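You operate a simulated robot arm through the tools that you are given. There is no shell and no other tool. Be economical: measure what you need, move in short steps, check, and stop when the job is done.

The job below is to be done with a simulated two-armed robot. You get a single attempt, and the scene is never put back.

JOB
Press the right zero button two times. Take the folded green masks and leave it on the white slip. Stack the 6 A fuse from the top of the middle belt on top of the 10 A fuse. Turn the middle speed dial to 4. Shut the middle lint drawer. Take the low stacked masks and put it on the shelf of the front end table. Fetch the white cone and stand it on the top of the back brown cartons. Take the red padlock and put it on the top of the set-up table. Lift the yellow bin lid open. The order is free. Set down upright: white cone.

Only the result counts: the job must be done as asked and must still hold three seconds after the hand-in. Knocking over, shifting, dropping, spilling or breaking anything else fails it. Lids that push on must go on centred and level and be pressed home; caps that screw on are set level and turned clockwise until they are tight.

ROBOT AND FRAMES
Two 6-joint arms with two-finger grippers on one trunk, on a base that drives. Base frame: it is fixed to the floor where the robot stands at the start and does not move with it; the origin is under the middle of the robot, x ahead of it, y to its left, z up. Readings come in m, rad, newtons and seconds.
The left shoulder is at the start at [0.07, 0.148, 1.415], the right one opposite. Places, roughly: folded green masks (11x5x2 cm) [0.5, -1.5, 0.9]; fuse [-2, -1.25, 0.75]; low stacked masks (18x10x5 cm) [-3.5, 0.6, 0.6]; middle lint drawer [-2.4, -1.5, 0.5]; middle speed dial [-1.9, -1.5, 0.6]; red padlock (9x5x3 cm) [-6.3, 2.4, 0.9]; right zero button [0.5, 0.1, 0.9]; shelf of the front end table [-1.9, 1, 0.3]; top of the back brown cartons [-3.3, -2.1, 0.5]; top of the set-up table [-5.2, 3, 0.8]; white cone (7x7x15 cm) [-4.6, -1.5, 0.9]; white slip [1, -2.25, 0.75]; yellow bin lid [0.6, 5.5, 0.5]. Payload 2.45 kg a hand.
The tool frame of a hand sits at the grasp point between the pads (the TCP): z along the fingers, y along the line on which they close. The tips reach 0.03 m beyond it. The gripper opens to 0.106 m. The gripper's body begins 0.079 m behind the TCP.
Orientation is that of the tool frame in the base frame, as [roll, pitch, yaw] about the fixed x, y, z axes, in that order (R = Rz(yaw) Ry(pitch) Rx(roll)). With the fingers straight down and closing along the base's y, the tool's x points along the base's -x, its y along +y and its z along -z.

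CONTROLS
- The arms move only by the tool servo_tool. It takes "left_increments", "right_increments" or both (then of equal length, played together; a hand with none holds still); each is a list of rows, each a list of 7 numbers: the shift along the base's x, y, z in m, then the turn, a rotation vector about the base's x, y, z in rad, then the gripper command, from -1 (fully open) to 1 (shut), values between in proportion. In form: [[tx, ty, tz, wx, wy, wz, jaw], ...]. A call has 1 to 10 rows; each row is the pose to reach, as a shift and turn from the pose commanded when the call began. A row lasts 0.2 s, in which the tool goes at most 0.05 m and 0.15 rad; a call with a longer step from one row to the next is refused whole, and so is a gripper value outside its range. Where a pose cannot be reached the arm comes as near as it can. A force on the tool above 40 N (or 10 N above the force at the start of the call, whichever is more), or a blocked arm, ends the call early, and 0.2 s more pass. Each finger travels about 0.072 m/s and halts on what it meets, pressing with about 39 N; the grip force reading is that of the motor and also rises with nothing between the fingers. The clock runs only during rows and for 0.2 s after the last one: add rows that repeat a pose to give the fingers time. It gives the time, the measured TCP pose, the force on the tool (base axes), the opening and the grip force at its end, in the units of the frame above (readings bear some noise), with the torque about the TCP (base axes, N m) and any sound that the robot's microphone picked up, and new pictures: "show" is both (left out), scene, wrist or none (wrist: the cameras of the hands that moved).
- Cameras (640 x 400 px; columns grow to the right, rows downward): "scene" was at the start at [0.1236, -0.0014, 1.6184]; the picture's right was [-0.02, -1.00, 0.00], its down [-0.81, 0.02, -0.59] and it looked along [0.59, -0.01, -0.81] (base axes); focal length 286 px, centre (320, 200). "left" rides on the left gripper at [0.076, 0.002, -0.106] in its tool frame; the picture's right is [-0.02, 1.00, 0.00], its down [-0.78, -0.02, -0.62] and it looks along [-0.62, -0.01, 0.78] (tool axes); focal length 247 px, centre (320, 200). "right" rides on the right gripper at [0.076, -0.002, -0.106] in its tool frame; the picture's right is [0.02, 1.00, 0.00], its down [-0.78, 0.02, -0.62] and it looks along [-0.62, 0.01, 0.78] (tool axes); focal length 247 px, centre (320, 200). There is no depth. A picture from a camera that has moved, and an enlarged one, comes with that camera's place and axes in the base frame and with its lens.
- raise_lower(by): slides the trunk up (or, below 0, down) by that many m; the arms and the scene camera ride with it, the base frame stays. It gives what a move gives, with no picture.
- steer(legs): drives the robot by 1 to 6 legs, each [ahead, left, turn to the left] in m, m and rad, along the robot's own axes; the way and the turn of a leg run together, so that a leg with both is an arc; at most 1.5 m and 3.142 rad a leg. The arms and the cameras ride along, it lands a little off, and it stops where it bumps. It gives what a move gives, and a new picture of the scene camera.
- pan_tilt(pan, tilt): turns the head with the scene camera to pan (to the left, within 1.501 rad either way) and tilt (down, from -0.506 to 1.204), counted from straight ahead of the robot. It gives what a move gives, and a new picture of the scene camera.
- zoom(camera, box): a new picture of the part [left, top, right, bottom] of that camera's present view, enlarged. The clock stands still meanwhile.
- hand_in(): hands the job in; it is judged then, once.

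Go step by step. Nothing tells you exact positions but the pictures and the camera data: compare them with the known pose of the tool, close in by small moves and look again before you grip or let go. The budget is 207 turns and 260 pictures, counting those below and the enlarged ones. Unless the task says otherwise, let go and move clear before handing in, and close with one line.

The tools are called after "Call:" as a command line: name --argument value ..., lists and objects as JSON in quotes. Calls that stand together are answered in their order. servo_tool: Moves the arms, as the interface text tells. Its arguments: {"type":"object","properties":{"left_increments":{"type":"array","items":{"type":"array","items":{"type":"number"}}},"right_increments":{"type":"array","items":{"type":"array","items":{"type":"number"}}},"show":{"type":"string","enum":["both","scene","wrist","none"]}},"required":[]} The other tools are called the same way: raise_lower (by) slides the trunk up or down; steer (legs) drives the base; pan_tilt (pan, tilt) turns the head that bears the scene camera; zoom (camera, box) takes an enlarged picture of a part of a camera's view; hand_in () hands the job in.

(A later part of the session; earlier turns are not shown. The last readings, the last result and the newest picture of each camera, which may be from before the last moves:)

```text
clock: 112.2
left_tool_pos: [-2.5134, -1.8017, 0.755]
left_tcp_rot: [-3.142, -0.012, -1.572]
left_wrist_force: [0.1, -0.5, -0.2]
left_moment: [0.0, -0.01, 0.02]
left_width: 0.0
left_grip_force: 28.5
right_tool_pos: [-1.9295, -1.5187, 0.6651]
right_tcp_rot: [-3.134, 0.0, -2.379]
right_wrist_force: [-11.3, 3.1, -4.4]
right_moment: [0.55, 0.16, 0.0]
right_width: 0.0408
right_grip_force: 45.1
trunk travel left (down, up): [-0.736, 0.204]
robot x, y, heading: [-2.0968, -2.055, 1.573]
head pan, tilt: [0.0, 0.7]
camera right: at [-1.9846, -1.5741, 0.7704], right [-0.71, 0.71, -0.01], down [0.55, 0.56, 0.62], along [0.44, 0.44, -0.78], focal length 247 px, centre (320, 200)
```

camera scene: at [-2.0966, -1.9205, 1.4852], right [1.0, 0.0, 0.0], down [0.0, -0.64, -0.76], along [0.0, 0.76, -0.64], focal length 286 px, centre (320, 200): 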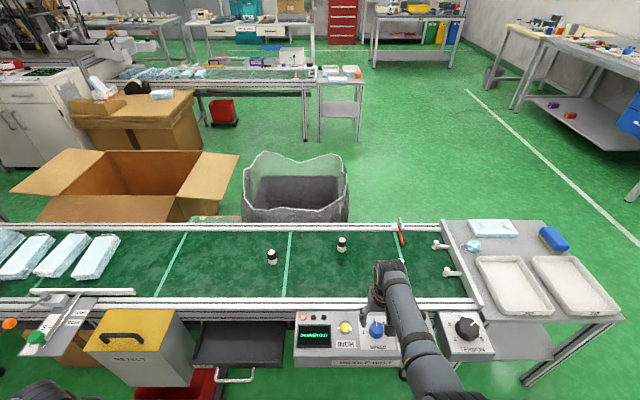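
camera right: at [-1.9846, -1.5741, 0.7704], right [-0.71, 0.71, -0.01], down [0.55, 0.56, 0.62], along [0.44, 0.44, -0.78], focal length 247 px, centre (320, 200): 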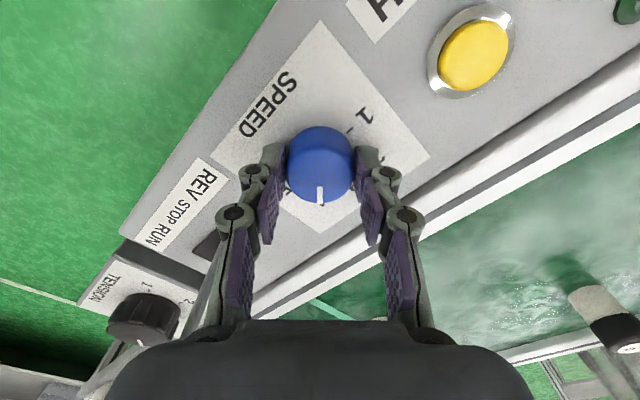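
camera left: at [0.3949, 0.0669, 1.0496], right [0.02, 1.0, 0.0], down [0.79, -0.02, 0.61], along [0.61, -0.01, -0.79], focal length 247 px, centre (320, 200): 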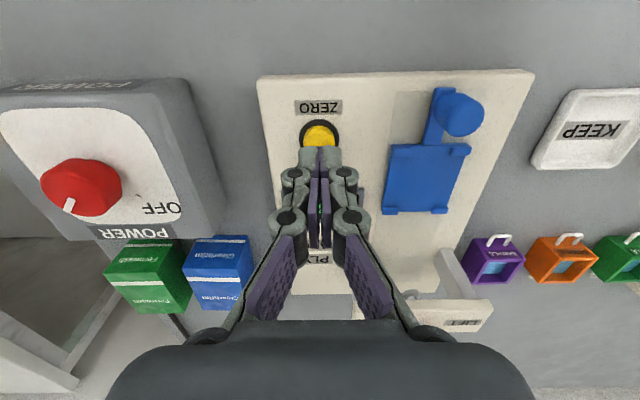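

The pointer turned with the hand. I check with the scene camera that the RUN lever isn't touched.

Call:
zoom --camera "scene" --box '[280, 250, 500, 390]'

```text
2.86 times, centred on (390, 320) of scene
camera zoom: at [-2.0982, -1.9195, 1.4851], right [1.0, 0.0, 0.0], down [0.0, -0.64, -0.76], along [0.0, 0.76, -0.64], focal length 817 px, centre (120, -143)
```

zoom: 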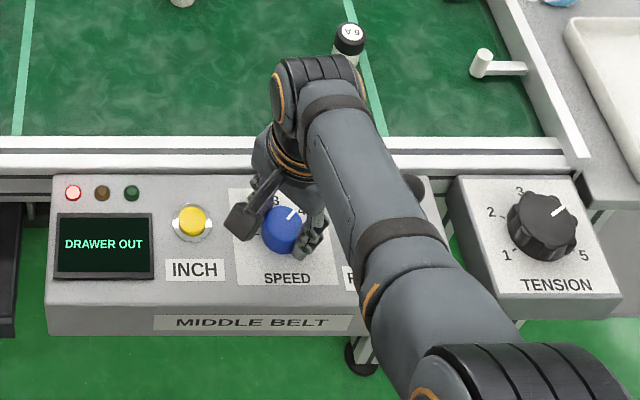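

The pointer is at 4 and the lever is untouched. I release and lift.

Call:
servo_tool --right_increments '[[0, 0, 0, 0, 0, 0, 0.1], [0, 0, 0, 0, 0, 0, -0.2], [0, 0, 0.03, 0, 0, 0, -0.2], [0, 0, 0.07, 0, 0, 0, -0.2], [0, 0, 0.1, 0, 0, 0.13, -0.2], [0, 0, 0.1, 0, 0, 0.27, -0.2], [0, 0, 0.1, 0, 0, 0.41, -0.2], [0, 0, 0.1, 0, 0, 0.55, -0.2], [0, 0, 0.1, 0, 0, 0.69, -0.2], [0, 0, 0.1, 0, 0, 0.8, -0.2]]' --show "wrist"

```text
clock: 114.4
left_tool_pos: [-2.5137, -1.8017, 0.756]
left_tcp_rot: [3.138, -0.012, -1.572]
left_wrist_force: [0.1, 0.0, 0.2]
left_moment: [-0.02, 0.0, -0.03]
left_width: 0.0001
left_grip_force: 28.2
right_tool_pos: [-1.9265, -1.5203, 0.7624]
right_tcp_rot: [-3.136, 0.002, -1.575]
right_wrist_force: [0.0, 0.4, -0.2]
right_moment: [-0.04, 0.02, -0.01]
right_width: 0.0636
right_grip_force: 0.1
trunk travel left (down, up): [-0.736, 0.204]
robot x, y, heading: [-2.0978, -2.0558, 1.566]
head pan, tilt: [0.0, 0.7]
camera right: at [-1.9274, -1.5979, 0.8702], right [-1.0, -0.02, -0.01], down [-0.02, 0.78, 0.62], along [-0.01, 0.62, -0.78], focal length 247 px, centre (320, 200)
```

right: 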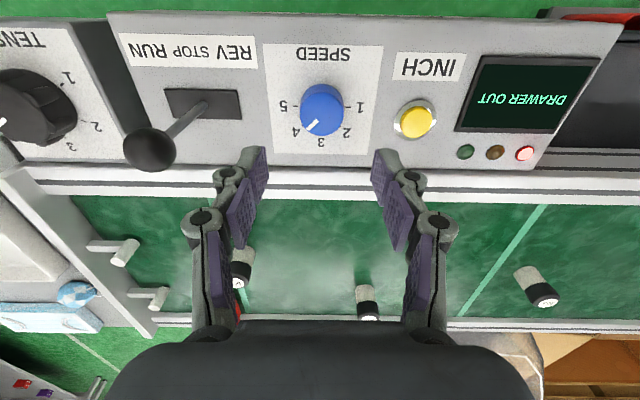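

The dial shows 4. To reach the 6 A fuse I need to lower the shoulders while keeping the hands up, then drive in closer; the left hand also gets moved out of the reject box's way.

Call:
servo_tool --left_increments '[[0.04, 0, 0.02, 0, 0, 0, 1], [0.08, 0, 0.04, 0, 0, 0, 1], [0.12, 0, 0.06, 0, 0, 0, 1], [0.16, 0, 0.08, 0, 0, 0, 1], [0.16, 0, 0.08, 0, 0, 0, 1]]' --right_increments '[[0, 0, 0.03, 0, 0, 0, -0.2], [0, 0, 0.06, 0, 0, 0, -0.2], [0, 0, 0.09, 0, 0, 0, -0.2], [0, 0, 0.12, 0, 0, 0, -0.2], [0, 0, 0.12, 0, 0, 0, -0.2]]' --show "none"

```text
clock: 115.6
left_tool_pos: [-2.3552, -1.8027, 0.8358]
left_tcp_rot: [3.136, -0.011, -1.574]
left_wrist_force: [-1.2, -0.7, -0.5]
left_moment: [-0.02, 0.01, 0.0]
left_width: 0.0001
left_grip_force: 28.5
right_tool_pos: [-1.9278, -1.5196, 0.8838]
right_tcp_rot: [-3.136, 0.002, -1.578]
right_wrist_force: [0.1, 0.2, 0.3]
right_moment: [-0.01, 0.0, 0.03]
right_width: 0.0637
right_grip_force: 0.1
trunk travel left (down, up): [-0.736, 0.204]
robot x, y, heading: [-2.096, -2.0548, 1.572]
head pan, tilt: [0.0, 0.7]
```

Call:
raise_lower --by -0.12

Call:
steer --legs '[[0.25, 0, 0]]'

Call:
zoom --camera "right" --box '[0, 0, 640, 400]'

```text
clock: 117.1
left_tool_pos: [-2.353, -1.8031, 0.7166]
left_tcp_rot: [3.137, -0.012, -1.573]
left_wrist_force: [-0.2, 0.4, 0.3]
left_moment: [0.04, 0.02, 0.0]
left_width: 0.0
left_grip_force: 28.2
right_tool_pos: [-1.9262, -1.5186, 0.7638]
right_tcp_rot: [-3.135, 0.002, -1.578]
right_wrist_force: [0.1, -0.1, -0.5]
right_moment: [-0.01, -0.01, 0.02]
right_width: 0.0638
right_grip_force: 0.1
trunk travel left (down, up): [-0.616, 0.324]
robot x, y, heading: [-2.0946, -2.0582, 1.566]
head pan, tilt: [0.0, 0.7]
```

```text
clock: 118.9
left_tool_pos: [-2.3551, -1.5556, 0.7153]
left_tcp_rot: [3.138, -0.012, -1.566]
left_wrist_force: [-0.2, -0.8, 0.3]
left_moment: [0.0, -0.01, 0.0]
left_width: 0.0001
left_grip_force: 28.7
right_tool_pos: [-1.9292, -1.2692, 0.7634]
right_tcp_rot: [-3.136, 0.002, -1.573]
right_wrist_force: [0.4, 0.2, -0.3]
right_moment: [-0.01, 0.01, -0.01]
right_width: 0.0633
right_grip_force: 0.0
trunk travel left (down, up): [-0.616, 0.324]
robot x, y, heading: [-2.0957, -1.8058, 1.575]
head pan, tilt: [0.0, 0.7]
camera scene: at [-2.0975, -1.6704, 1.3652], right [1.0, 0.0, 0.0], down [0.0, -0.64, -0.76], along [0.0, 0.76, -0.64], focal length 286 px, centre (320, 200)
```

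scene: 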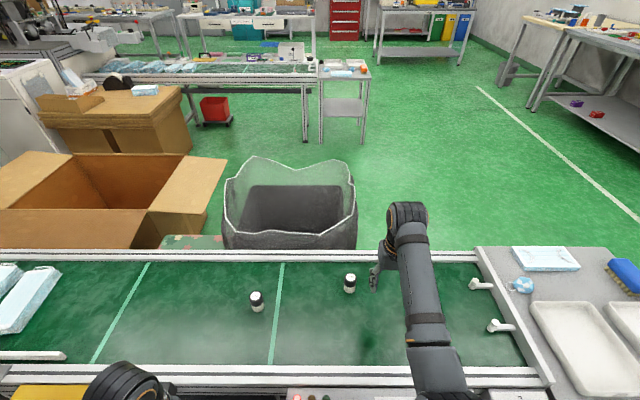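

```text
1.00 times, centred on (320, 200) of right (not enlarged: the box is as wide or as high as the picture)
camera zoom: at [-1.9296, -1.3468, 0.8699], right [-1.0, -0.02, -0.01], down [-0.02, 0.78, 0.62], along [-0.01, 0.62, -0.78], focal length 247 px, centre (320, 200)
```

zoom: 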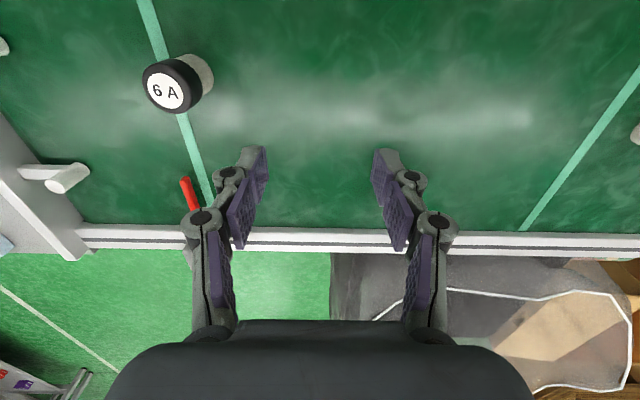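

The 6 A fuse is at about (-1.82, -1.296) with its top near z 0.68. I move the open hand above it.

Call:
servo_tool --right_increments '[[0.03, -0.01, 0, 0, 0, 0, -0.4], [0.06, -0.02, 0, 0, 0, 0, -0.4], [0.09, -0.027, 0, 0, 0, 0, -0.4], [0.109, -0.027, 0, 0, 0, 0, -0.4], [0.109, -0.027, -0.02, 0, 0, 0, -0.4]]' --show "wrist"

```text
clock: 120.1
left_tool_pos: [-2.3547, -1.5557, 0.715]
left_tcp_rot: [3.138, -0.013, -1.566]
left_wrist_force: [-1.2, -0.1, 0.3]
left_moment: [0.02, 0.01, 0.0]
left_width: 0.0
left_grip_force: 29.1
right_tool_pos: [-1.8193, -1.2983, 0.7416]
right_tcp_rot: [-3.134, 0.002, -1.576]
right_wrist_force: [0.0, 0.8, 0.0]
right_moment: [-0.01, 0.02, 0.01]
right_width: 0.0744
right_grip_force: 0.0
trunk travel left (down, up): [-0.616, 0.324]
robot x, y, heading: [-2.0996, -1.8047, 1.572]
head pan, tilt: [0.0, 0.7]
camera right: at [-1.8191, -1.3746, 0.8489], right [-1.0, -0.02, -0.01], down [-0.02, 0.78, 0.62], along [-0.01, 0.62, -0.78], focal length 247 px, centre (320, 200)
```

right: 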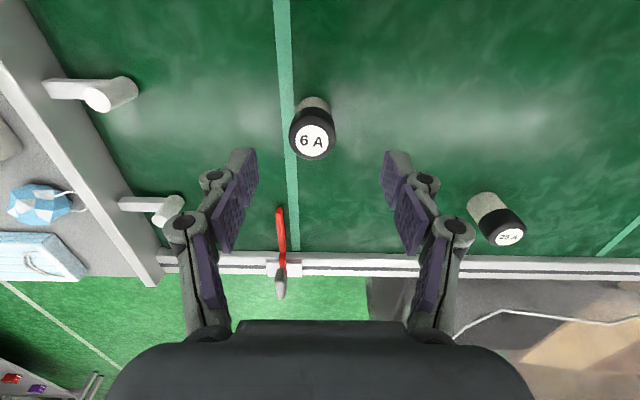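

Call:
servo_tool --right_increments '[[0.005, 0.001, -0.03, 0, 0, 0, -0.4], [0.005, 0.001, -0.055, 0, 0, 0, -0.4], [0.005, 0.001, -0.063, 0, 0, 0, -0.4], [0.005, 0.001, -0.063, 0, 0, 0, -0.4]]' --show "wrist"

```text
clock: 121.1
left_tool_pos: [-2.3549, -1.5546, 0.7152]
left_tcp_rot: [3.137, -0.011, -1.569]
left_wrist_force: [-0.1, 0.2, 0.3]
left_moment: [0.01, 0.02, 0.01]
left_width: 0.0003
left_grip_force: 28.5
right_tool_pos: [-1.8147, -1.2943, 0.6806]
right_tcp_rot: [-3.134, 0.001, -1.572]
right_wrist_force: [0.1, -0.9, 0.4]
right_moment: [-0.04, 0.01, -0.01]
right_width: 0.0741
right_grip_force: 0.1
trunk travel left (down, up): [-0.616, 0.324]
robot x, y, heading: [-2.0936, -1.8045, 1.573]
head pan, tilt: [0.0, 0.7]
camera right: at [-1.8154, -1.3723, 0.7869], right [-1.0, -0.02, -0.01], down [-0.02, 0.78, 0.62], along [-0.01, 0.62, -0.78], focal length 247 px, centre (320, 200)
```

right: 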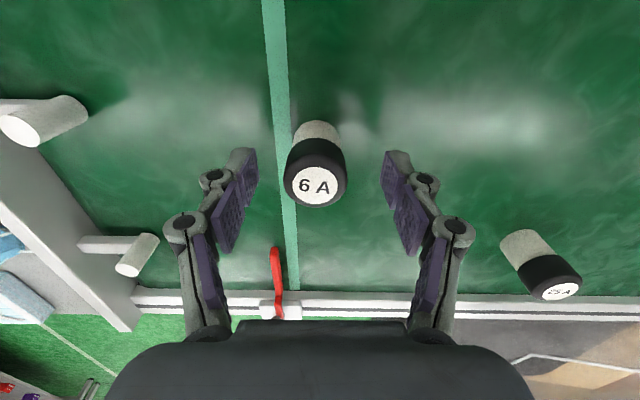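

Call:
servo_tool --right_increments '[[-0.001, -0.003, -0.005, 0, 0, 0, -0.1], [-0.001, -0.003, -0.005, 0, 0, 0, 0.3], [-0.001, -0.003, -0.005, 0, 0, 0, 0.6], [-0.001, -0.003, -0.005, 0, 0, 0, 0.6]]' --show "none"

Call:
servo_tool --right_increments '[[0, 0, 0.03, 0, 0, 0, 0.6], [0, 0, 0.06, 0, 0, 0, 0.6], [0, 0, 0.085, 0, 0, 0, 0.6], [0, 0, 0.085, 0, 0, 0, 0.6]]' --show "wrist"

```text
clock: 122.1
left_tool_pos: [-2.3552, -1.5549, 0.7168]
left_tcp_rot: [3.137, -0.013, -1.569]
left_wrist_force: [0.3, 0.1, 0.8]
left_moment: [0.0, -0.02, -0.01]
left_width: 0.0003
left_grip_force: 28.8
right_tool_pos: [-1.8158, -1.2977, 0.6745]
right_tcp_rot: [-3.136, 0.004, -1.572]
right_wrist_force: [0.9, 0.4, 2.0]
right_moment: [0.04, 0.0, -0.05]
right_width: 0.0348
right_grip_force: 39.2
trunk travel left (down, up): [-0.616, 0.324]
robot x, y, heading: [-2.0969, -1.8084, 1.577]
head pan, tilt: [0.0, 0.7]
```

```text
clock: 123.1
left_tool_pos: [-2.355, -1.5545, 0.7163]
left_tcp_rot: [3.137, -0.012, -1.569]
left_wrist_force: [0.7, -0.9, 0.0]
left_moment: [0.02, 0.01, 0.01]
left_width: 0.0
left_grip_force: 28.6
right_tool_pos: [-1.8154, -1.2963, 0.7609]
right_tcp_rot: [-3.137, 0.002, -1.573]
right_wrist_force: [0.6, 0.4, -1.0]
right_moment: [-0.03, 0.01, 0.01]
right_width: 0.0351
right_grip_force: 39.0
trunk travel left (down, up): [-0.616, 0.324]
robot x, y, heading: [-2.0978, -1.8031, 1.577]
head pan, tilt: [0.0, 0.7]
camera right: at [-1.8156, -1.3753, 0.8684], right [-1.0, -0.02, -0.01], down [-0.02, 0.78, 0.62], along [-0.01, 0.62, -0.78], focal length 247 px, centre (320, 200)
```

right: 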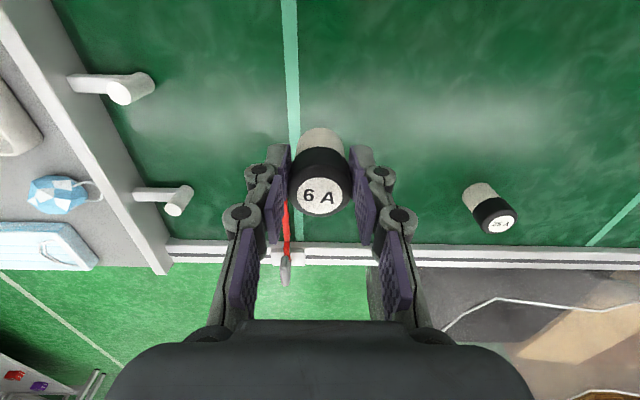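

The 6 A fuse is held. The 10 A fuse is at about (-2.268, -1.254); turning the robot in place by 0.72 rad brings it under the right hand, avoiding the red bin trolley.

Call:
steer --legs '[[0, 0, 0.36], [0, 0, 0.36]]'

Call:
zoom --camera "right" --box '[0, 0, 640, 400]'

```text
clock: 125.8
left_tool_pos: [-2.4572, -1.7899, 0.7162]
left_tcp_rot: [3.138, -0.012, -0.84]
left_wrist_force: [0.0, 0.2, 0.1]
left_moment: [0.01, 0.01, -0.04]
left_width: 0.0
left_grip_force: 28.7
right_tool_pos: [-2.225, -1.2398, 0.7615]
right_tcp_rot: [-3.134, 0.001, -0.847]
right_wrist_force: [0.3, 0.2, -1.1]
right_moment: [0.04, 0.01, -0.03]
right_width: 0.0346
right_grip_force: 39.3
trunk travel left (down, up): [-0.616, 0.324]
robot x, y, heading: [-2.0971, -1.8057, 2.298]
head pan, tilt: [0.0, 0.7]
camera scene: at [-2.1872, -1.7055, 1.3652], right [0.75, 0.67, 0.0], down [0.43, -0.48, -0.76], along [-0.51, 0.57, -0.64], focal length 286 px, centre (320, 200)
```

scene: 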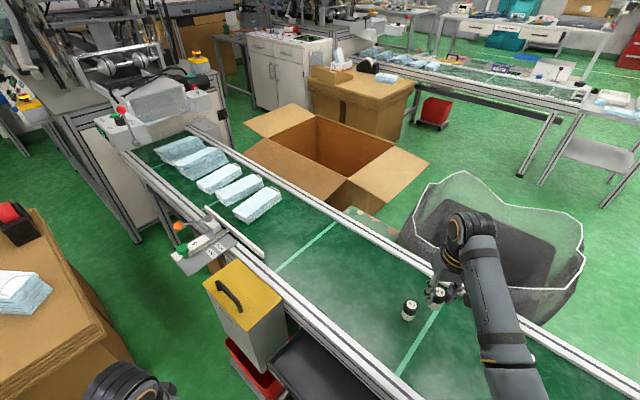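

```text
1.00 times, centred on (320, 200) of right (not enlarged: the box is as wide or as high as the picture)
camera zoom: at [-2.1739, -1.2969, 0.8682], right [-0.73, -0.68, -0.01], down [-0.53, 0.57, 0.62], along [-0.42, 0.46, -0.78], focal length 247 px, centre (320, 200)
```

zoom: 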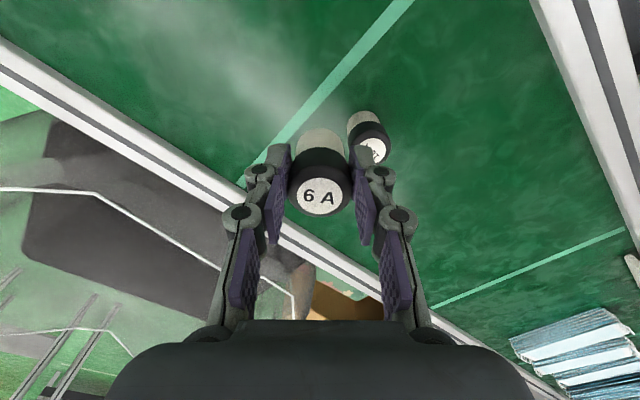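

The 10 A fuse is confirmed at (-2.270, -1.256). I carry the 6 A over it and check from the scene camera.

Call:
servo_tool --right_increments '[[-0.02, -0.008, 0, 0, 0, 0, 0.6], [-0.045, -0.016, 0, 0, 0, 0, 0.6], [-0.045, -0.016, 0, 0, 0, 0, 0.6], [-0.045, -0.016, -0.012, 0, 0, 0, 0.6], [-0.045, -0.016, -0.012, 0, 0, 0, 0.6]]' --show "wrist"

Call:
zoom --camera "scene" --box '[370, 260, 480, 340]'

```text
clock: 127.0
left_tool_pos: [-2.4564, -1.7891, 0.7152]
left_tcp_rot: [3.137, -0.013, -0.842]
left_wrist_force: [0.1, -0.2, 0.2]
left_moment: [0.02, 0.04, 0.02]
left_width: 0.0
left_grip_force: 28.8
right_tool_pos: [-2.2688, -1.2538, 0.7485]
right_tcp_rot: [-3.135, 0.0, -0.847]
right_wrist_force: [0.6, -0.1, -1.3]
right_moment: [-0.02, 0.0, 0.01]
right_width: 0.0347
right_grip_force: 38.7
trunk travel left (down, up): [-0.616, 0.324]
robot x, y, heading: [-2.0972, -1.8086, 2.301]
head pan, tilt: [0.0, 0.7]
camera right: at [-2.2191, -1.3118, 0.8559], right [-0.73, -0.68, -0.01], down [-0.53, 0.57, 0.62], along [-0.42, 0.46, -0.78], focal length 247 px, centre (320, 200)
```

right: 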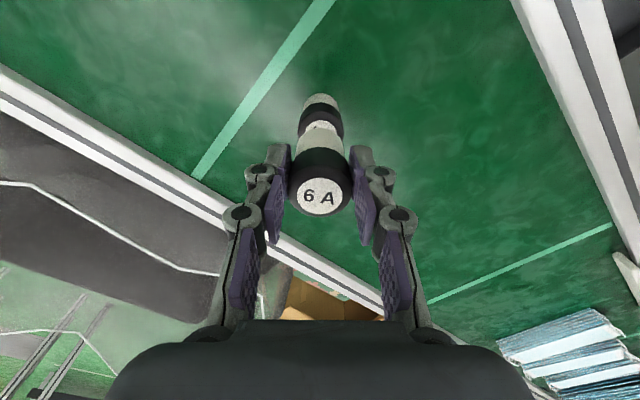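

```text
5.00 times, centred on (425, 300) of scene
camera zoom: at [-2.1869, -1.7054, 1.3652], right [0.74, 0.67, 0.0], down [0.43, -0.48, -0.76], along [-0.51, 0.57, -0.64], focal length 1430 px, centre (-205, -300)
```

zoom: 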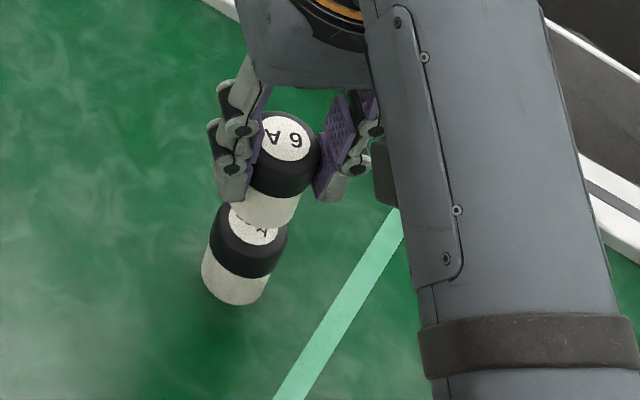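

Alignment looks right. I lower gently until contact.

Call:
servo_tool --right_increments '[[0, 0, -0.006, 0, 0, 0, 0.6], [0, 0, -0.012, 0, 0, 0, 0.6], [0, 0, -0.015, 0, 0, 0, 0.6]]' --show "none"

Call:
zoom --camera "scene" --box '[370, 260, 480, 340]'

```text
clock: 127.8
left_tool_pos: [-2.4574, -1.7894, 0.7165]
left_tcp_rot: [3.138, -0.014, -0.841]
left_wrist_force: [-0.5, -0.2, 0.0]
left_moment: [0.0, -0.01, -0.03]
left_width: 0.0002
left_grip_force: 29.0
right_tool_pos: [-2.2681, -1.2541, 0.7345]
right_tcp_rot: [-3.135, 0.003, -0.846]
right_wrist_force: [-0.4, -0.7, -0.3]
right_moment: [-0.01, -0.01, 0.01]
right_width: 0.0347
right_grip_force: 39.0
trunk travel left (down, up): [-0.616, 0.324]
robot x, y, heading: [-2.0967, -1.8055, 2.297]
head pan, tilt: [0.0, 0.7]
```

```text
5.00 times, centred on (425, 300) of scene
camera zoom: at [-2.1871, -1.7053, 1.3652], right [0.75, 0.67, 0.0], down [0.43, -0.48, -0.76], along [-0.51, 0.57, -0.64], focal length 1430 px, centre (-205, -300)
```

zoom: 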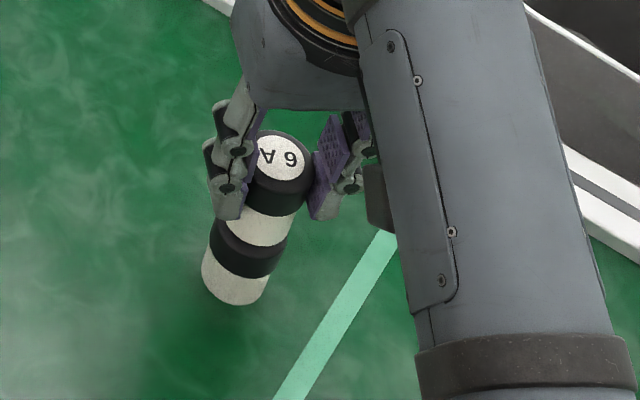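

Call:
servo_tool --right_increments '[[-0.001, -0.001, -0.003, 0, 0, 0, 0.6], [-0.001, -0.001, -0.006, 0, 0, 0, 0.6]]' --show "none"

```text
clock: 128.3
left_tool_pos: [-2.4563, -1.7904, 0.7163]
left_tcp_rot: [3.139, -0.01, -0.842]
left_wrist_force: [0.0, -0.1, -0.5]
left_moment: [0.01, 0.01, -0.01]
left_width: 0.0
left_grip_force: 28.6
right_tool_pos: [-2.2696, -1.2573, 0.729]
right_tcp_rot: [-3.135, 0.004, -0.847]
right_wrist_force: [0.4, 0.1, 5.6]
right_moment: [-0.04, 0.08, 0.04]
right_width: 0.0346
right_grip_force: 38.7
trunk travel left (down, up): [-0.616, 0.324]
robot x, y, heading: [-2.0978, -1.8068, 2.295]
head pan, tilt: [0.0, 0.7]
```

Contact felt (5.6 N). I release and lift straight up.

Call:
servo_tool --right_increments '[[0, 0, 0, 0, 0, 0, 0.3], [0, 0, 0, 0, 0, 0, 0.1], [0, 0, 0, 0, 0, 0, -0.1], [0, 0, 0, 0, 0, 0, -0.1], [0, 0, 0.02, 0, 0, 0, -0.1], [0, 0, 0.05, 0, 0, 0, -0.1], [0, 0, 0.08, 0, 0, 0, -0.1]]' --show "wrist"

Call:
zoom --camera "scene" --box '[370, 260, 480, 340]'

```text
clock: 129.9
left_tool_pos: [-2.4567, -1.7898, 0.7149]
left_tcp_rot: [3.138, -0.012, -0.84]
left_wrist_force: [-0.5, -0.4, -0.5]
left_moment: [-0.01, 0.01, 0.0]
left_width: 0.0
left_grip_force: 28.4
right_tool_pos: [-2.2775, -1.2455, 0.7862]
right_tcp_rot: [-3.135, 0.001, -0.847]
right_wrist_force: [-0.2, 1.0, 0.3]
right_moment: [0.03, -0.01, -0.01]
right_width: 0.0581
right_grip_force: 0.1
right hand out of reach, approached as far as the arm can: row 7
trunk travel left (down, up): [-0.616, 0.324]
robot x, y, heading: [-2.0951, -1.8023, 2.301]
head pan, tilt: [0.0, 0.7]
camera right: at [-2.2269, -1.3035, 0.8937], right [-0.73, -0.68, -0.01], down [-0.53, 0.57, 0.62], along [-0.42, 0.46, -0.78], focal length 247 px, centre (320, 200)
```

right: 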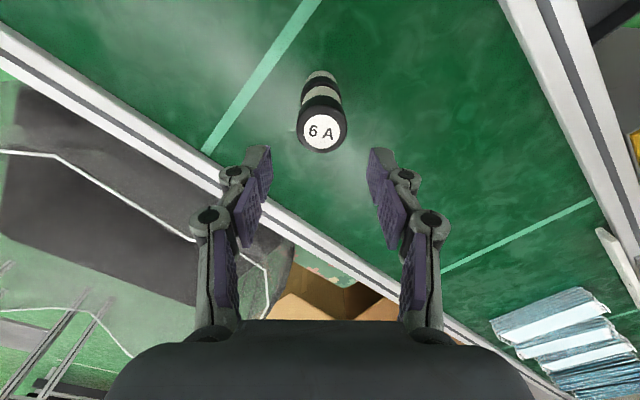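

```text
5.00 times, centred on (425, 300) of scene
camera zoom: at [-2.1876, -1.7048, 1.3651], right [0.75, 0.67, 0.0], down [0.43, -0.48, -0.76], along [-0.51, 0.57, -0.64], focal length 1430 px, centre (-205, -300)
```

zoom: 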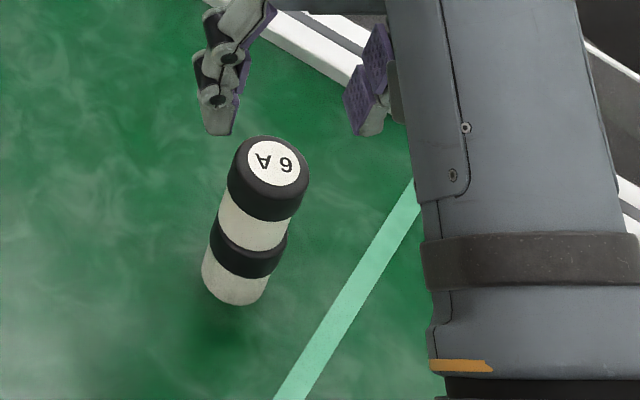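

The 6 A stands on the 10 A. Now the lint drawer: I raise the trunk, turn back, withdraw, then lower to push with the left hand.

Call:
raise_lower --by 0.1

Call:
steer --legs '[[0, 0, -0.725], [-0.35, 0, 0], [0, 0.08, 0]]'

Call:
servo_tool --right_increments '[[0, -0.04, -0.02, 0, 0, 0, 0], [0, -0.08, -0.04, 0, 0, 0, 0], [0, -0.12, -0.06, 0, 0, 0, 0], [0, -0.16, -0.06, 0, 0, 0, 0], [0, -0.2, -0.06, 0, 0, 0, 0]]' --show "none"

```text
clock: 131.3
left_tool_pos: [-2.4576, -1.7887, 0.8166]
left_tcp_rot: [3.138, -0.011, -0.841]
left_wrist_force: [1.1, 0.3, -0.4]
left_moment: [0.02, 0.0, 0.02]
left_width: 0.0
left_grip_force: 29.0
right_tool_pos: [-2.2772, -1.2464, 0.8872]
right_tcp_rot: [-3.134, 0.003, -0.846]
right_wrist_force: [-0.1, -0.3, 0.2]
right_moment: [0.03, 0.01, 0.03]
right_width: 0.0584
right_grip_force: 0.2
trunk travel left (down, up): [-0.716, 0.224]
robot x, y, heading: [-2.0932, -1.801, 2.299]
head pan, tilt: [0.0, 0.7]
```

```text
clock: 136.2
left_tool_pos: [-2.4349, -1.915, 0.8156]
left_tcp_rot: [3.139, -0.012, -1.571]
left_wrist_force: [0.1, 1.0, 0.2]
left_moment: [0.0, -0.01, 0.02]
left_width: 0.0
left_grip_force: 28.4
right_tool_pos: [-1.9383, -1.6293, 0.8866]
right_tcp_rot: [-3.135, 0.004, -1.576]
right_wrist_force: [-0.2, 0.0, 0.2]
right_moment: [-0.04, -0.03, -0.01]
right_width: 0.0583
right_grip_force: 0.1
trunk travel left (down, up): [-0.716, 0.224]
robot x, y, heading: [-2.1739, -2.1639, 1.569]
head pan, tilt: [0.0, 0.7]
camera scene: at [-2.1782, -2.0315, 1.4653], right [1.0, 0.0, 0.0], down [0.0, -0.64, -0.77], along [0.0, 0.77, -0.64], focal length 286 px, centre (320, 200)
```

scene: 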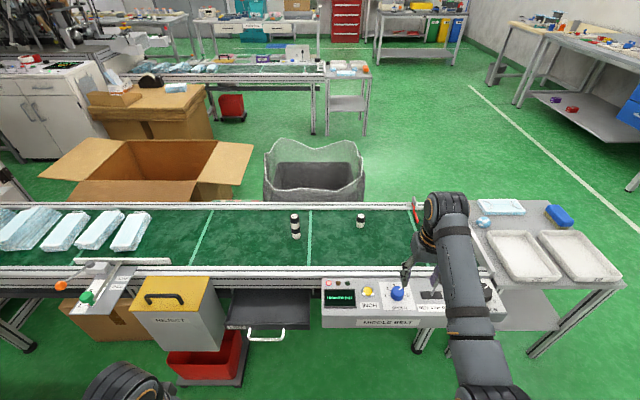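

```text
clock: 137.4
left_tool_pos: [-2.4355, -1.9151, 0.8157]
left_tcp_rot: [3.139, -0.009, -1.57]
left_wrist_force: [-0.1, -0.4, -0.6]
left_moment: [0.03, -0.01, 0.0]
left_width: 0.0
left_grip_force: 28.6
right_tool_pos: [-1.9383, -1.8296, 0.8288]
right_tcp_rot: [-3.137, 0.005, -1.576]
right_wrist_force: [-0.2, -0.7, 0.1]
right_moment: [0.04, 0.01, 0.01]
right_width: 0.0532
right_grip_force: 0.1
trunk travel left (down, up): [-0.716, 0.224]
robot x, y, heading: [-2.1797, -2.1658, 1.573]
head pan, tilt: [0.0, 0.7]
```

I lower the trunk and line the closed left hand up in front of the drawer handle (about x -2.36, y -1.60, z 0.50).

Call:
raise_lower --by -0.3

Call:
steer --legs '[[0.1, 0, 0]]'

Call:
servo_tool --left_increments '[[0.04, 0.03, 0, 0, 0, 0, 1], [0.075, 0.06, 0, 0, 0, 0, 1], [0.075, 0.1, 0, 0, 0, 0, 1], [0.075, 0.1, 0, 0, 0, 0, 1]]' --show "wrist"

```text
clock: 140.4
left_tool_pos: [-2.4343, -1.9135, 0.5172]
left_tcp_rot: [3.14, -0.013, -1.572]
left_wrist_force: [-0.7, -0.4, 0.3]
left_moment: [0.03, 0.02, -0.02]
left_width: 0.0
left_grip_force: 28.4
right_tool_pos: [-1.9401, -1.8274, 0.5289]
right_tcp_rot: [-3.136, 0.003, -1.577]
right_wrist_force: [0.4, 0.6, -0.4]
right_moment: [-0.01, 0.0, 0.0]
right_width: 0.0528
right_grip_force: 0.2
trunk travel left (down, up): [-0.416, 0.524]
robot x, y, heading: [-2.1786, -2.1682, 1.566]
head pan, tilt: [0.0, 0.7]
```

```text
clock: 141.6
left_tool_pos: [-2.4368, -1.8147, 0.5155]
left_tcp_rot: [3.141, -0.015, -1.572]
left_wrist_force: [-0.8, 1.7, 0.8]
left_moment: [-0.04, 0.0, -0.01]
left_width: 0.0
left_grip_force: 28.8
right_tool_pos: [-1.939, -1.7268, 0.5281]
right_tcp_rot: [-3.135, 0.001, -1.577]
right_wrist_force: [-0.7, 0.3, -0.9]
right_moment: [0.01, -0.03, -0.02]
right_width: 0.0532
right_grip_force: 0.0
trunk travel left (down, up): [-0.416, 0.524]
robot x, y, heading: [-2.1789, -2.0686, 1.569]
head pan, tilt: [0.0, 0.7]
camera scene: at [-2.1782, -1.9304, 1.1651], right [1.0, 0.0, 0.0], down [0.0, -0.65, -0.76], along [0.0, 0.76, -0.65], focal length 286 px, centre (320, 200)
```

scene: 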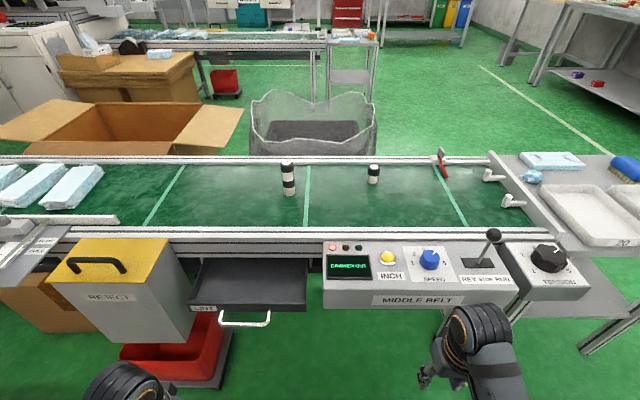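

```text
clock: 142.6
left_tool_pos: [-2.3728, -1.7228, 0.5108]
left_tcp_rot: [3.106, -0.026, -1.577]
left_wrist_force: [-0.2, -0.6, 0.6]
left_moment: [0.03, 0.0, 0.0]
left_width: 0.0002
left_grip_force: 28.9
right_tool_pos: [-1.9407, -1.7285, 0.5297]
right_tcp_rot: [-3.134, 0.003, -1.577]
right_wrist_force: [-0.1, 0.3, 0.1]
right_moment: [0.0, -0.01, 0.02]
right_width: 0.0527
right_grip_force: 0.1
trunk travel left (down, up): [-0.416, 0.524]
robot x, y, heading: [-2.18, -2.0682, 1.572]
head pan, tilt: [0.0, 0.7]
camera left: at [-2.371, -1.7966, 0.6193], right [-1.0, 0.03, 0.03], down [0.04, 0.8, 0.6], along [-0.01, 0.6, -0.8], focal length 247 px, centre (320, 200)
```

left: 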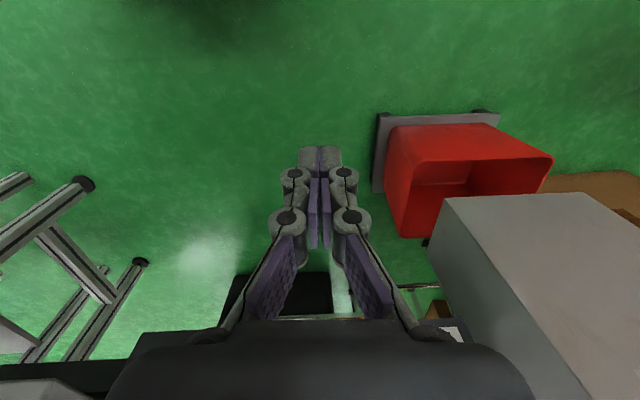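

I push forward in small steps at the handle.

Call:
servo_tool --left_increments '[[0.01, 0.04, 0.0, 0, 0, 0, 1], [0.01, 0.08, 0.0, 0, 0, 0, 1], [0.01, 0.1, 0.0, 0, 0, 0, 1], [0.01, 0.12, 0.0, 0, 0, 0, 1], [0.01, 0.13, 0.0, 0, 0, 0, 1]]'

```text
clock: 143.8
left_tool_pos: [-2.3512, -1.5865, 0.5173]
left_tcp_rot: [3.139, -0.014, -1.571]
left_wrist_force: [-0.5, -0.6, 0.1]
left_moment: [0.01, -0.01, 0.0]
left_width: 0.0001
left_grip_force: 28.7
right_tool_pos: [-1.9393, -1.7279, 0.528]
right_tcp_rot: [-3.135, 0.004, -1.574]
right_wrist_force: [0.5, 0.2, 0.6]
right_moment: [-0.02, 0.0, -0.01]
right_width: 0.053
right_grip_force: 0.1
trunk travel left (down, up): [-0.416, 0.524]
robot x, y, heading: [-2.1788, -2.0631, 1.572]
head pan, tilt: [0.0, 0.7]
camera scene: at [-2.1782, -1.9316, 1.1652], right [1.0, 0.0, 0.0], down [0.0, -0.64, -0.76], along [0.0, 0.76, -0.64], focal length 286 px, centre (320, 200)
camera left: at [-2.3532, -1.6609, 0.6236], right [-1.0, 0.02, 0.0], down [0.02, 0.79, 0.61], along [0.01, 0.61, -0.79], focal length 247 px, centre (320, 200)
```

scene: 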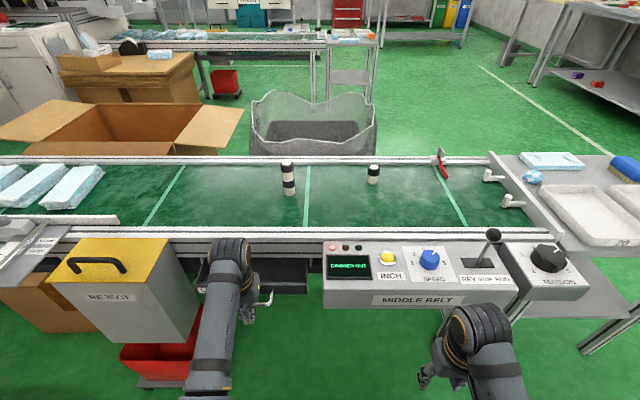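
left: 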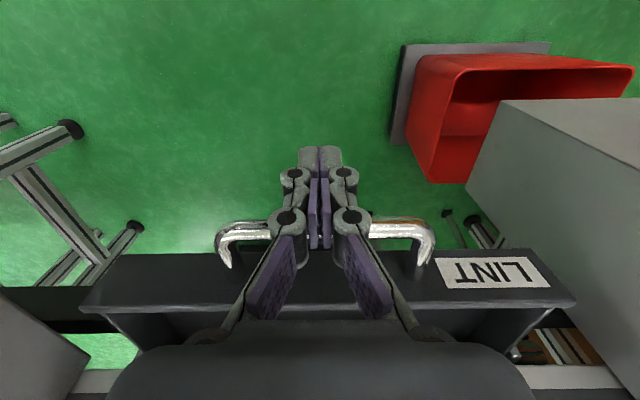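

Call:
servo_tool --left_increments '[[0, 0.02, 0.0, 0, 0, 0, 1], [0, 0.04, 0.0, 0, 0, 0, 1], [0, 0.055, 0.0, 0, 0, 0, 1], [0, 0.07, 0.0, 0, 0, 0, 1]]'

```text
clock: 144.8
left_tool_pos: [-2.35, -1.5149, 0.5168]
left_tcp_rot: [3.14, -0.013, -1.57]
left_wrist_force: [0.7, 0.3, -0.8]
left_moment: [0.01, -0.01, -0.02]
left_width: 0.0
left_grip_force: 28.7
right_tool_pos: [-1.9397, -1.7285, 0.5295]
right_tcp_rot: [-3.135, 0.004, -1.576]
right_wrist_force: [-1.0, 0.6, -0.8]
right_moment: [-0.02, 0.02, -0.03]
right_width: 0.0527
right_grip_force: 0.0
trunk travel left (down, up): [-0.416, 0.524]
robot x, y, heading: [-2.1786, -2.0665, 1.572]
head pan, tilt: [0.0, 0.7]
camera scene: at [-2.1781, -1.9312, 1.1652], right [1.0, 0.0, 0.0], down [0.0, -0.64, -0.76], along [0.0, 0.76, -0.64], focal length 286 px, centre (320, 200)
camera left: at [-2.3524, -1.5903, 0.6237], right [-1.0, 0.02, 0.0], down [0.02, 0.79, 0.61], along [0.01, 0.61, -0.79], focal length 247 px, centre (320, 200)
```

scene: 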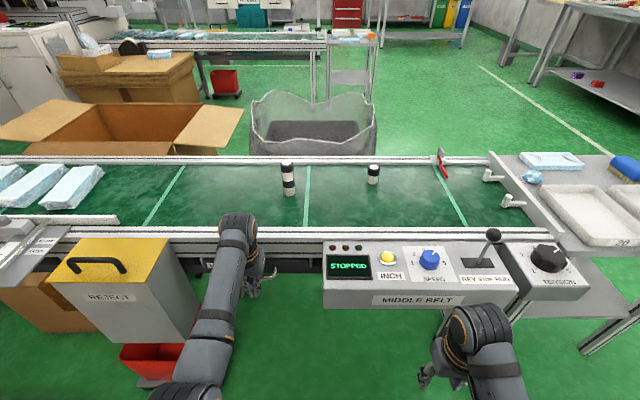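
left: 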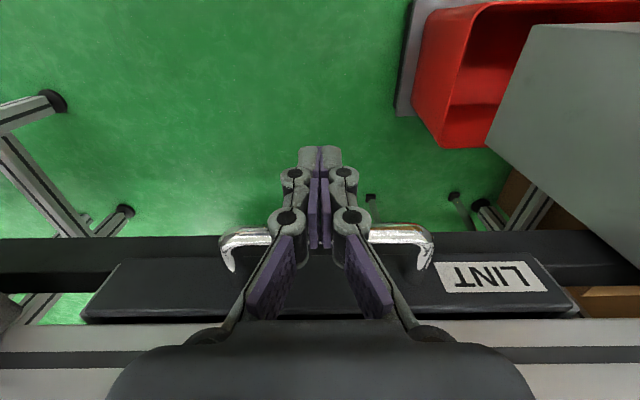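

The display changed from DRAWER OUT to STOPPED. I push a bit more until it stops.

Call:
servo_tool --left_increments '[[0, 0.01, 0.0, 0, 0, 0, 1], [0, 0.018, 0.0, 0, 0, 0, 1], [0, 0.025, 0.0, 0, 0, 0, 1]]' --show "wrist"

```text
clock: 145.3
left_tool_pos: [-2.3501, -1.5105, 0.5123]
left_tcp_rot: [3.14, -0.038, -1.569]
left_wrist_force: [-0.5, -20.1, 3.7]
left_moment: [0.36, -0.26, -0.07]
left_width: 0.0
left_grip_force: 28.7
right_tool_pos: [-1.9404, -1.7293, 0.5302]
right_tcp_rot: [-3.137, 0.005, -1.573]
right_wrist_force: [0.2, 0.0, 0.2]
right_moment: [-0.04, -0.02, 0.0]
right_width: 0.0529
right_grip_force: 0.1
trunk travel left (down, up): [-0.416, 0.524]
robot x, y, heading: [-2.1782, -2.071, 1.575]
head pan, tilt: [0.0, 0.7]
stopped in row 2 (left hand): the force on the tool passed its limit at 49 N (the readings are from after the stop); the commanded pose is now the measured one
camera left: at [-2.3525, -1.5834, 0.6218], right [-1.0, 0.02, 0.0], down [0.02, 0.81, 0.59], along [0.01, 0.59, -0.81], focal length 247 px, centre (320, 200)
```

left: 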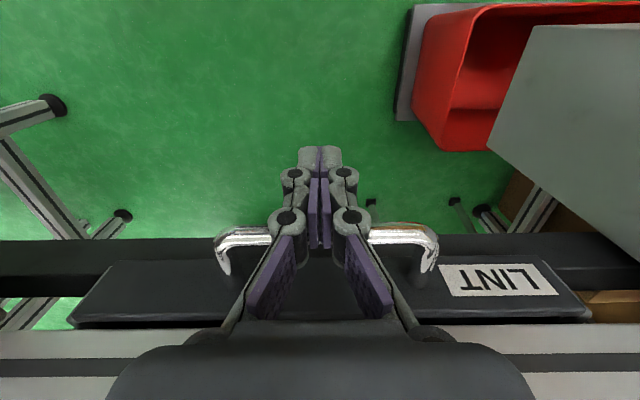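

The drawer is home. I withdraw and look toward the brown cartons and the cone.

Call:
servo_tool --left_increments '[[0, -0.03, 0.0, 0, 0.03, 0, 1], [0, -0.07, 0.0, 0, 0.03, 0, 1], [0, -0.11, 0.0, 0, 0.03, 0, 1], [0, -0.15, 0.0, 0, 0.03, 0, 1]]' --show "none"

Call:
steer --legs '[[-0.4, 0, 0]]'

Call:
raise_lower --by 0.4

Call:
pan_tilt --pan 1.1 --tilt 0.45

```text
clock: 146.3
left_tool_pos: [-2.3648, -1.6525, 0.5153]
left_tcp_rot: [3.082, -0.017, -1.568]
left_wrist_force: [0.8, 0.2, 0.4]
left_moment: [0.0, -0.02, 0.03]
left_width: 0.0
left_grip_force: 29.2
right_tool_pos: [-1.9398, -1.7272, 0.5295]
right_tcp_rot: [-3.135, 0.004, -1.577]
right_wrist_force: [-0.5, -0.4, -0.2]
right_moment: [0.0, -0.01, 0.0]
right_width: 0.0531
right_grip_force: 0.1
trunk travel left (down, up): [-0.416, 0.524]
robot x, y, heading: [-2.1817, -2.0676, 1.573]
head pan, tilt: [0.0, 0.7]
```

```text
clock: 148.8
left_tool_pos: [-2.3616, -2.0654, 0.5112]
left_tcp_rot: [3.085, -0.029, -1.57]
left_wrist_force: [0.4, 0.0, -0.1]
left_moment: [0.01, 0.0, -0.04]
left_width: 0.0002
left_grip_force: 29.1
right_tool_pos: [-1.938, -2.1361, 0.5294]
right_tcp_rot: [-3.134, 0.004, -1.576]
right_wrist_force: [0.4, 0.2, -0.2]
right_moment: [-0.01, 0.0, -0.04]
right_width: 0.053
right_grip_force: 0.1
trunk travel left (down, up): [-0.416, 0.524]
robot x, y, heading: [-2.1805, -2.4754, 1.572]
head pan, tilt: [0.0, 0.7]
camera scene: at [-2.1773, -2.3401, 1.1653], right [1.0, 0.0, 0.0], down [0.0, -0.64, -0.77], along [0.0, 0.77, -0.64], focal length 286 px, centre (320, 200)
```

scene: 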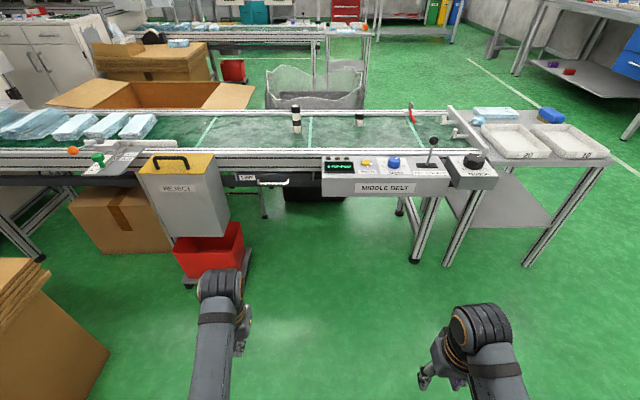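

```text
clock: 152.6
left_tool_pos: [-2.3622, -2.0644, 0.9099]
left_tcp_rot: [3.08, -0.031, -1.569]
left_wrist_force: [-0.5, -0.3, 0.6]
left_moment: [0.03, -0.01, 0.0]
left_width: 0.0002
left_grip_force: 28.8
right_tool_pos: [-1.9383, -2.136, 0.9289]
right_tcp_rot: [-3.134, 0.004, -1.574]
right_wrist_force: [0.3, 0.8, -1.1]
right_moment: [-0.03, 0.0, -0.03]
right_width: 0.053
right_grip_force: 0.0
trunk travel left (down, up): [-0.816, 0.124]
robot x, y, heading: [-2.1747, -2.4777, 1.571]
head pan, tilt: [0.0, 0.7]
```

```text
clock: 154.0
left_tool_pos: [-2.3623, -2.0641, 0.9104]
left_tcp_rot: [3.081, -0.031, -1.568]
left_wrist_force: [-0.9, 1.0, 0.0]
left_moment: [0.01, -0.01, 0.02]
left_width: 0.0001
left_grip_force: 28.4
right_tool_pos: [-1.9368, -2.1366, 0.9297]
right_tcp_rot: [-3.135, 0.003, -1.578]
right_wrist_force: [-0.4, -0.2, 0.8]
right_moment: [0.01, 0.0, 0.0]
right_width: 0.0532
right_grip_force: 0.1
trunk travel left (down, up): [-0.816, 0.124]
robot x, y, heading: [-2.1771, -2.4713, 1.572]
head pan, tilt: [1.1, 0.45]
camera scene: at [-2.259, -2.3826, 1.5874], right [0.45, 0.89, 0.0], down [0.39, -0.2, -0.9], along [-0.8, 0.41, -0.44], focal length 286 px, centre (320, 200)
```

scene: 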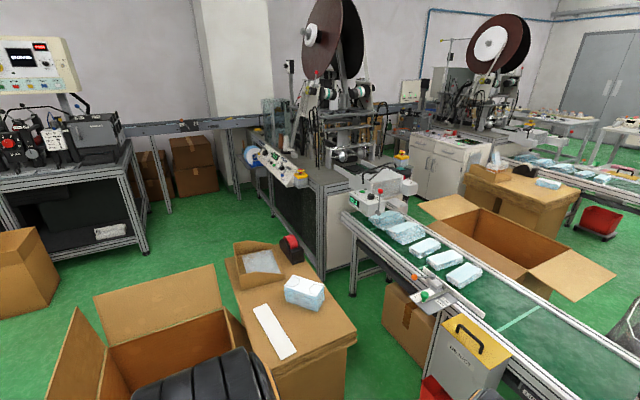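

Call:
zoom --camera "scene" --box '[215, 80, 395, 200]'

Call:
zoom --camera "scene" --box '[0, 90, 220, 260]'

```text
3.33 times, centred on (305, 140) of scene
camera zoom: at [-2.259, -2.3826, 1.5874], right [0.45, 0.89, 0.0], down [0.39, -0.2, -0.9], along [-0.8, 0.41, -0.44], focal length 953 px, centre (370, 400)
```

zoom: 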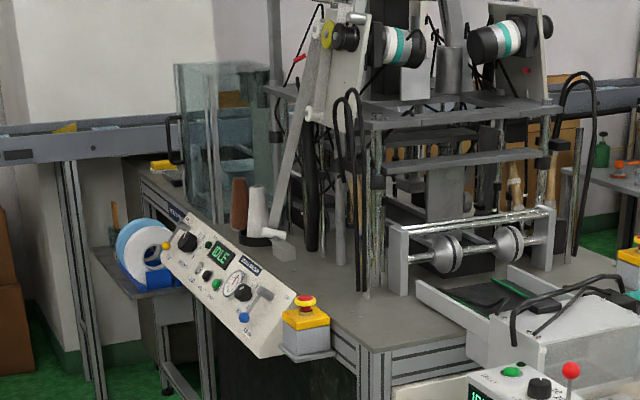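

```text
2.35 times, centred on (110, 175) of scene
camera zoom: at [-2.259, -2.3826, 1.5874], right [0.45, 0.89, 0.0], down [0.39, -0.2, -0.9], along [-0.8, 0.41, -0.44], focal length 673 px, centre (814, 259)
```

zoom: 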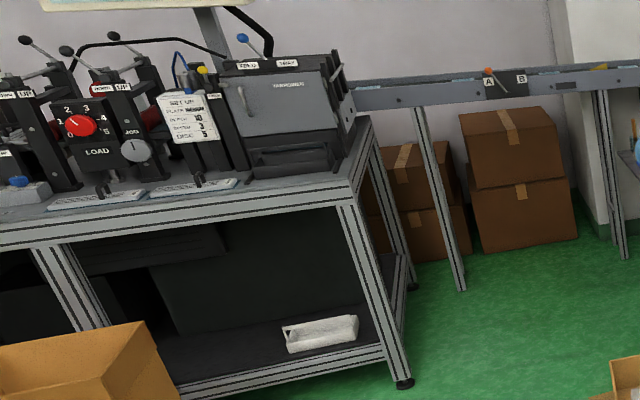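

The white yarn cone stands on the big machine's table at about (-4.56, -1.53). The target carton top is near (-3.2, -2.05). I look west to plan a route around the cartons.

Call:
steer --legs '[[0, 0, 1.571]]'

Call:
pan_tilt --pan 0.45 --tilt 0.5

```text
clock: 158.2
left_tool_pos: [-2.5836, -2.6668, 0.9096]
left_tcp_rot: [3.081, -0.031, 0.02]
left_wrist_force: [0.2, -0.2, -0.1]
left_moment: [0.01, -0.02, 0.01]
left_width: 0.0
left_grip_force: 28.5
right_tool_pos: [-2.5203, -2.2416, 0.9284]
right_tcp_rot: [-3.134, 0.004, 0.012]
right_wrist_force: [-0.8, -0.4, 0.3]
right_moment: [0.0, 0.0, 0.03]
right_width: 0.0529
right_grip_force: 0.0
trunk travel left (down, up): [-0.816, 0.124]
robot x, y, heading: [-2.179, -2.4732, -3.122]
head pan, tilt: [1.1, 0.45]
camera scene: at [-2.2674, -2.5581, 1.5874], right [-0.9, 0.44, 0.0], down [0.19, 0.39, -0.9], along [-0.39, -0.81, -0.44], focal length 286 px, centre (320, 200)
```

scene: 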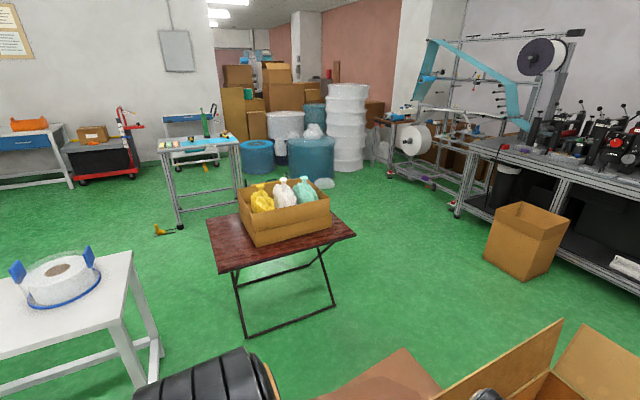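

```text
clock: 159.3
left_tool_pos: [-2.5846, -2.6685, 0.9107]
left_tcp_rot: [3.08, -0.031, 0.02]
left_wrist_force: [0.6, -0.8, -0.4]
left_moment: [0.0, -0.03, 0.01]
left_width: 0.0
left_grip_force: 28.2
right_tool_pos: [-2.5208, -2.2421, 0.9287]
right_tcp_rot: [-3.135, 0.002, 0.014]
right_wrist_force: [-0.6, -0.5, 0.4]
right_moment: [0.03, 0.02, 0.02]
right_width: 0.0531
right_grip_force: 0.1
trunk travel left (down, up): [-0.816, 0.124]
robot x, y, heading: [-2.1759, -2.476, -3.121]
head pan, tilt: [0.45, 0.499]
camera scene: at [-2.3083, -2.5168, 1.583], right [-0.45, 0.89, 0.0], down [0.43, 0.22, -0.88], along [-0.78, -0.4, -0.48], focal length 286 px, centre (320, 200)
```

scene: 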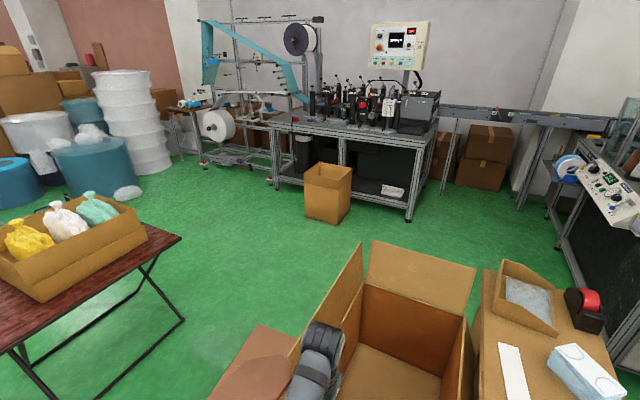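

The route: south to y≈-3.5, west between the bundle and the bag table, then north to the machine.

Call:
steer --legs '[[-0.13, 0, -0.02], [0, 1.05, 0], [1.5, 0, 0]]'

```text
clock: 164.9
left_tool_pos: [-2.4155, -3.632, 0.9093]
left_tcp_rot: [3.081, -0.033, 0.17]
left_wrist_force: [0.4, -0.3, -0.5]
left_moment: [0.03, -0.03, -0.02]
left_width: 0.0
left_grip_force: 28.1
right_tool_pos: [-2.418, -3.2009, 0.9293]
right_tcp_rot: [-3.133, 0.004, 0.161]
right_wrist_force: [-0.5, -0.9, 0.0]
right_moment: [0.01, 0.03, -0.01]
right_width: 0.053
right_grip_force: 0.0
trunk travel left (down, up): [-0.816, 0.124]
robot x, y, heading: [-2.0469, -3.3756, -2.973]
head pan, tilt: [0.45, 0.499]
stopped in leg 2: the robot was blocked; the commanded pose is now the measured one
camera scene: at [-2.1666, -3.4426, 1.583], right [-0.58, 0.81, 0.0], down [0.39, 0.28, -0.88], along [-0.72, -0.51, -0.48], focal length 286 px, centre (320, 200)
```

scene: 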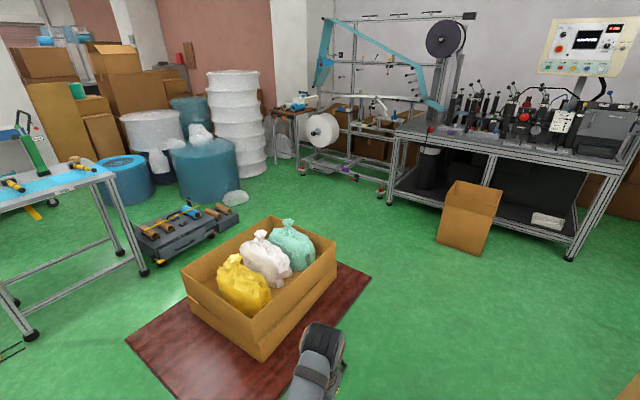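

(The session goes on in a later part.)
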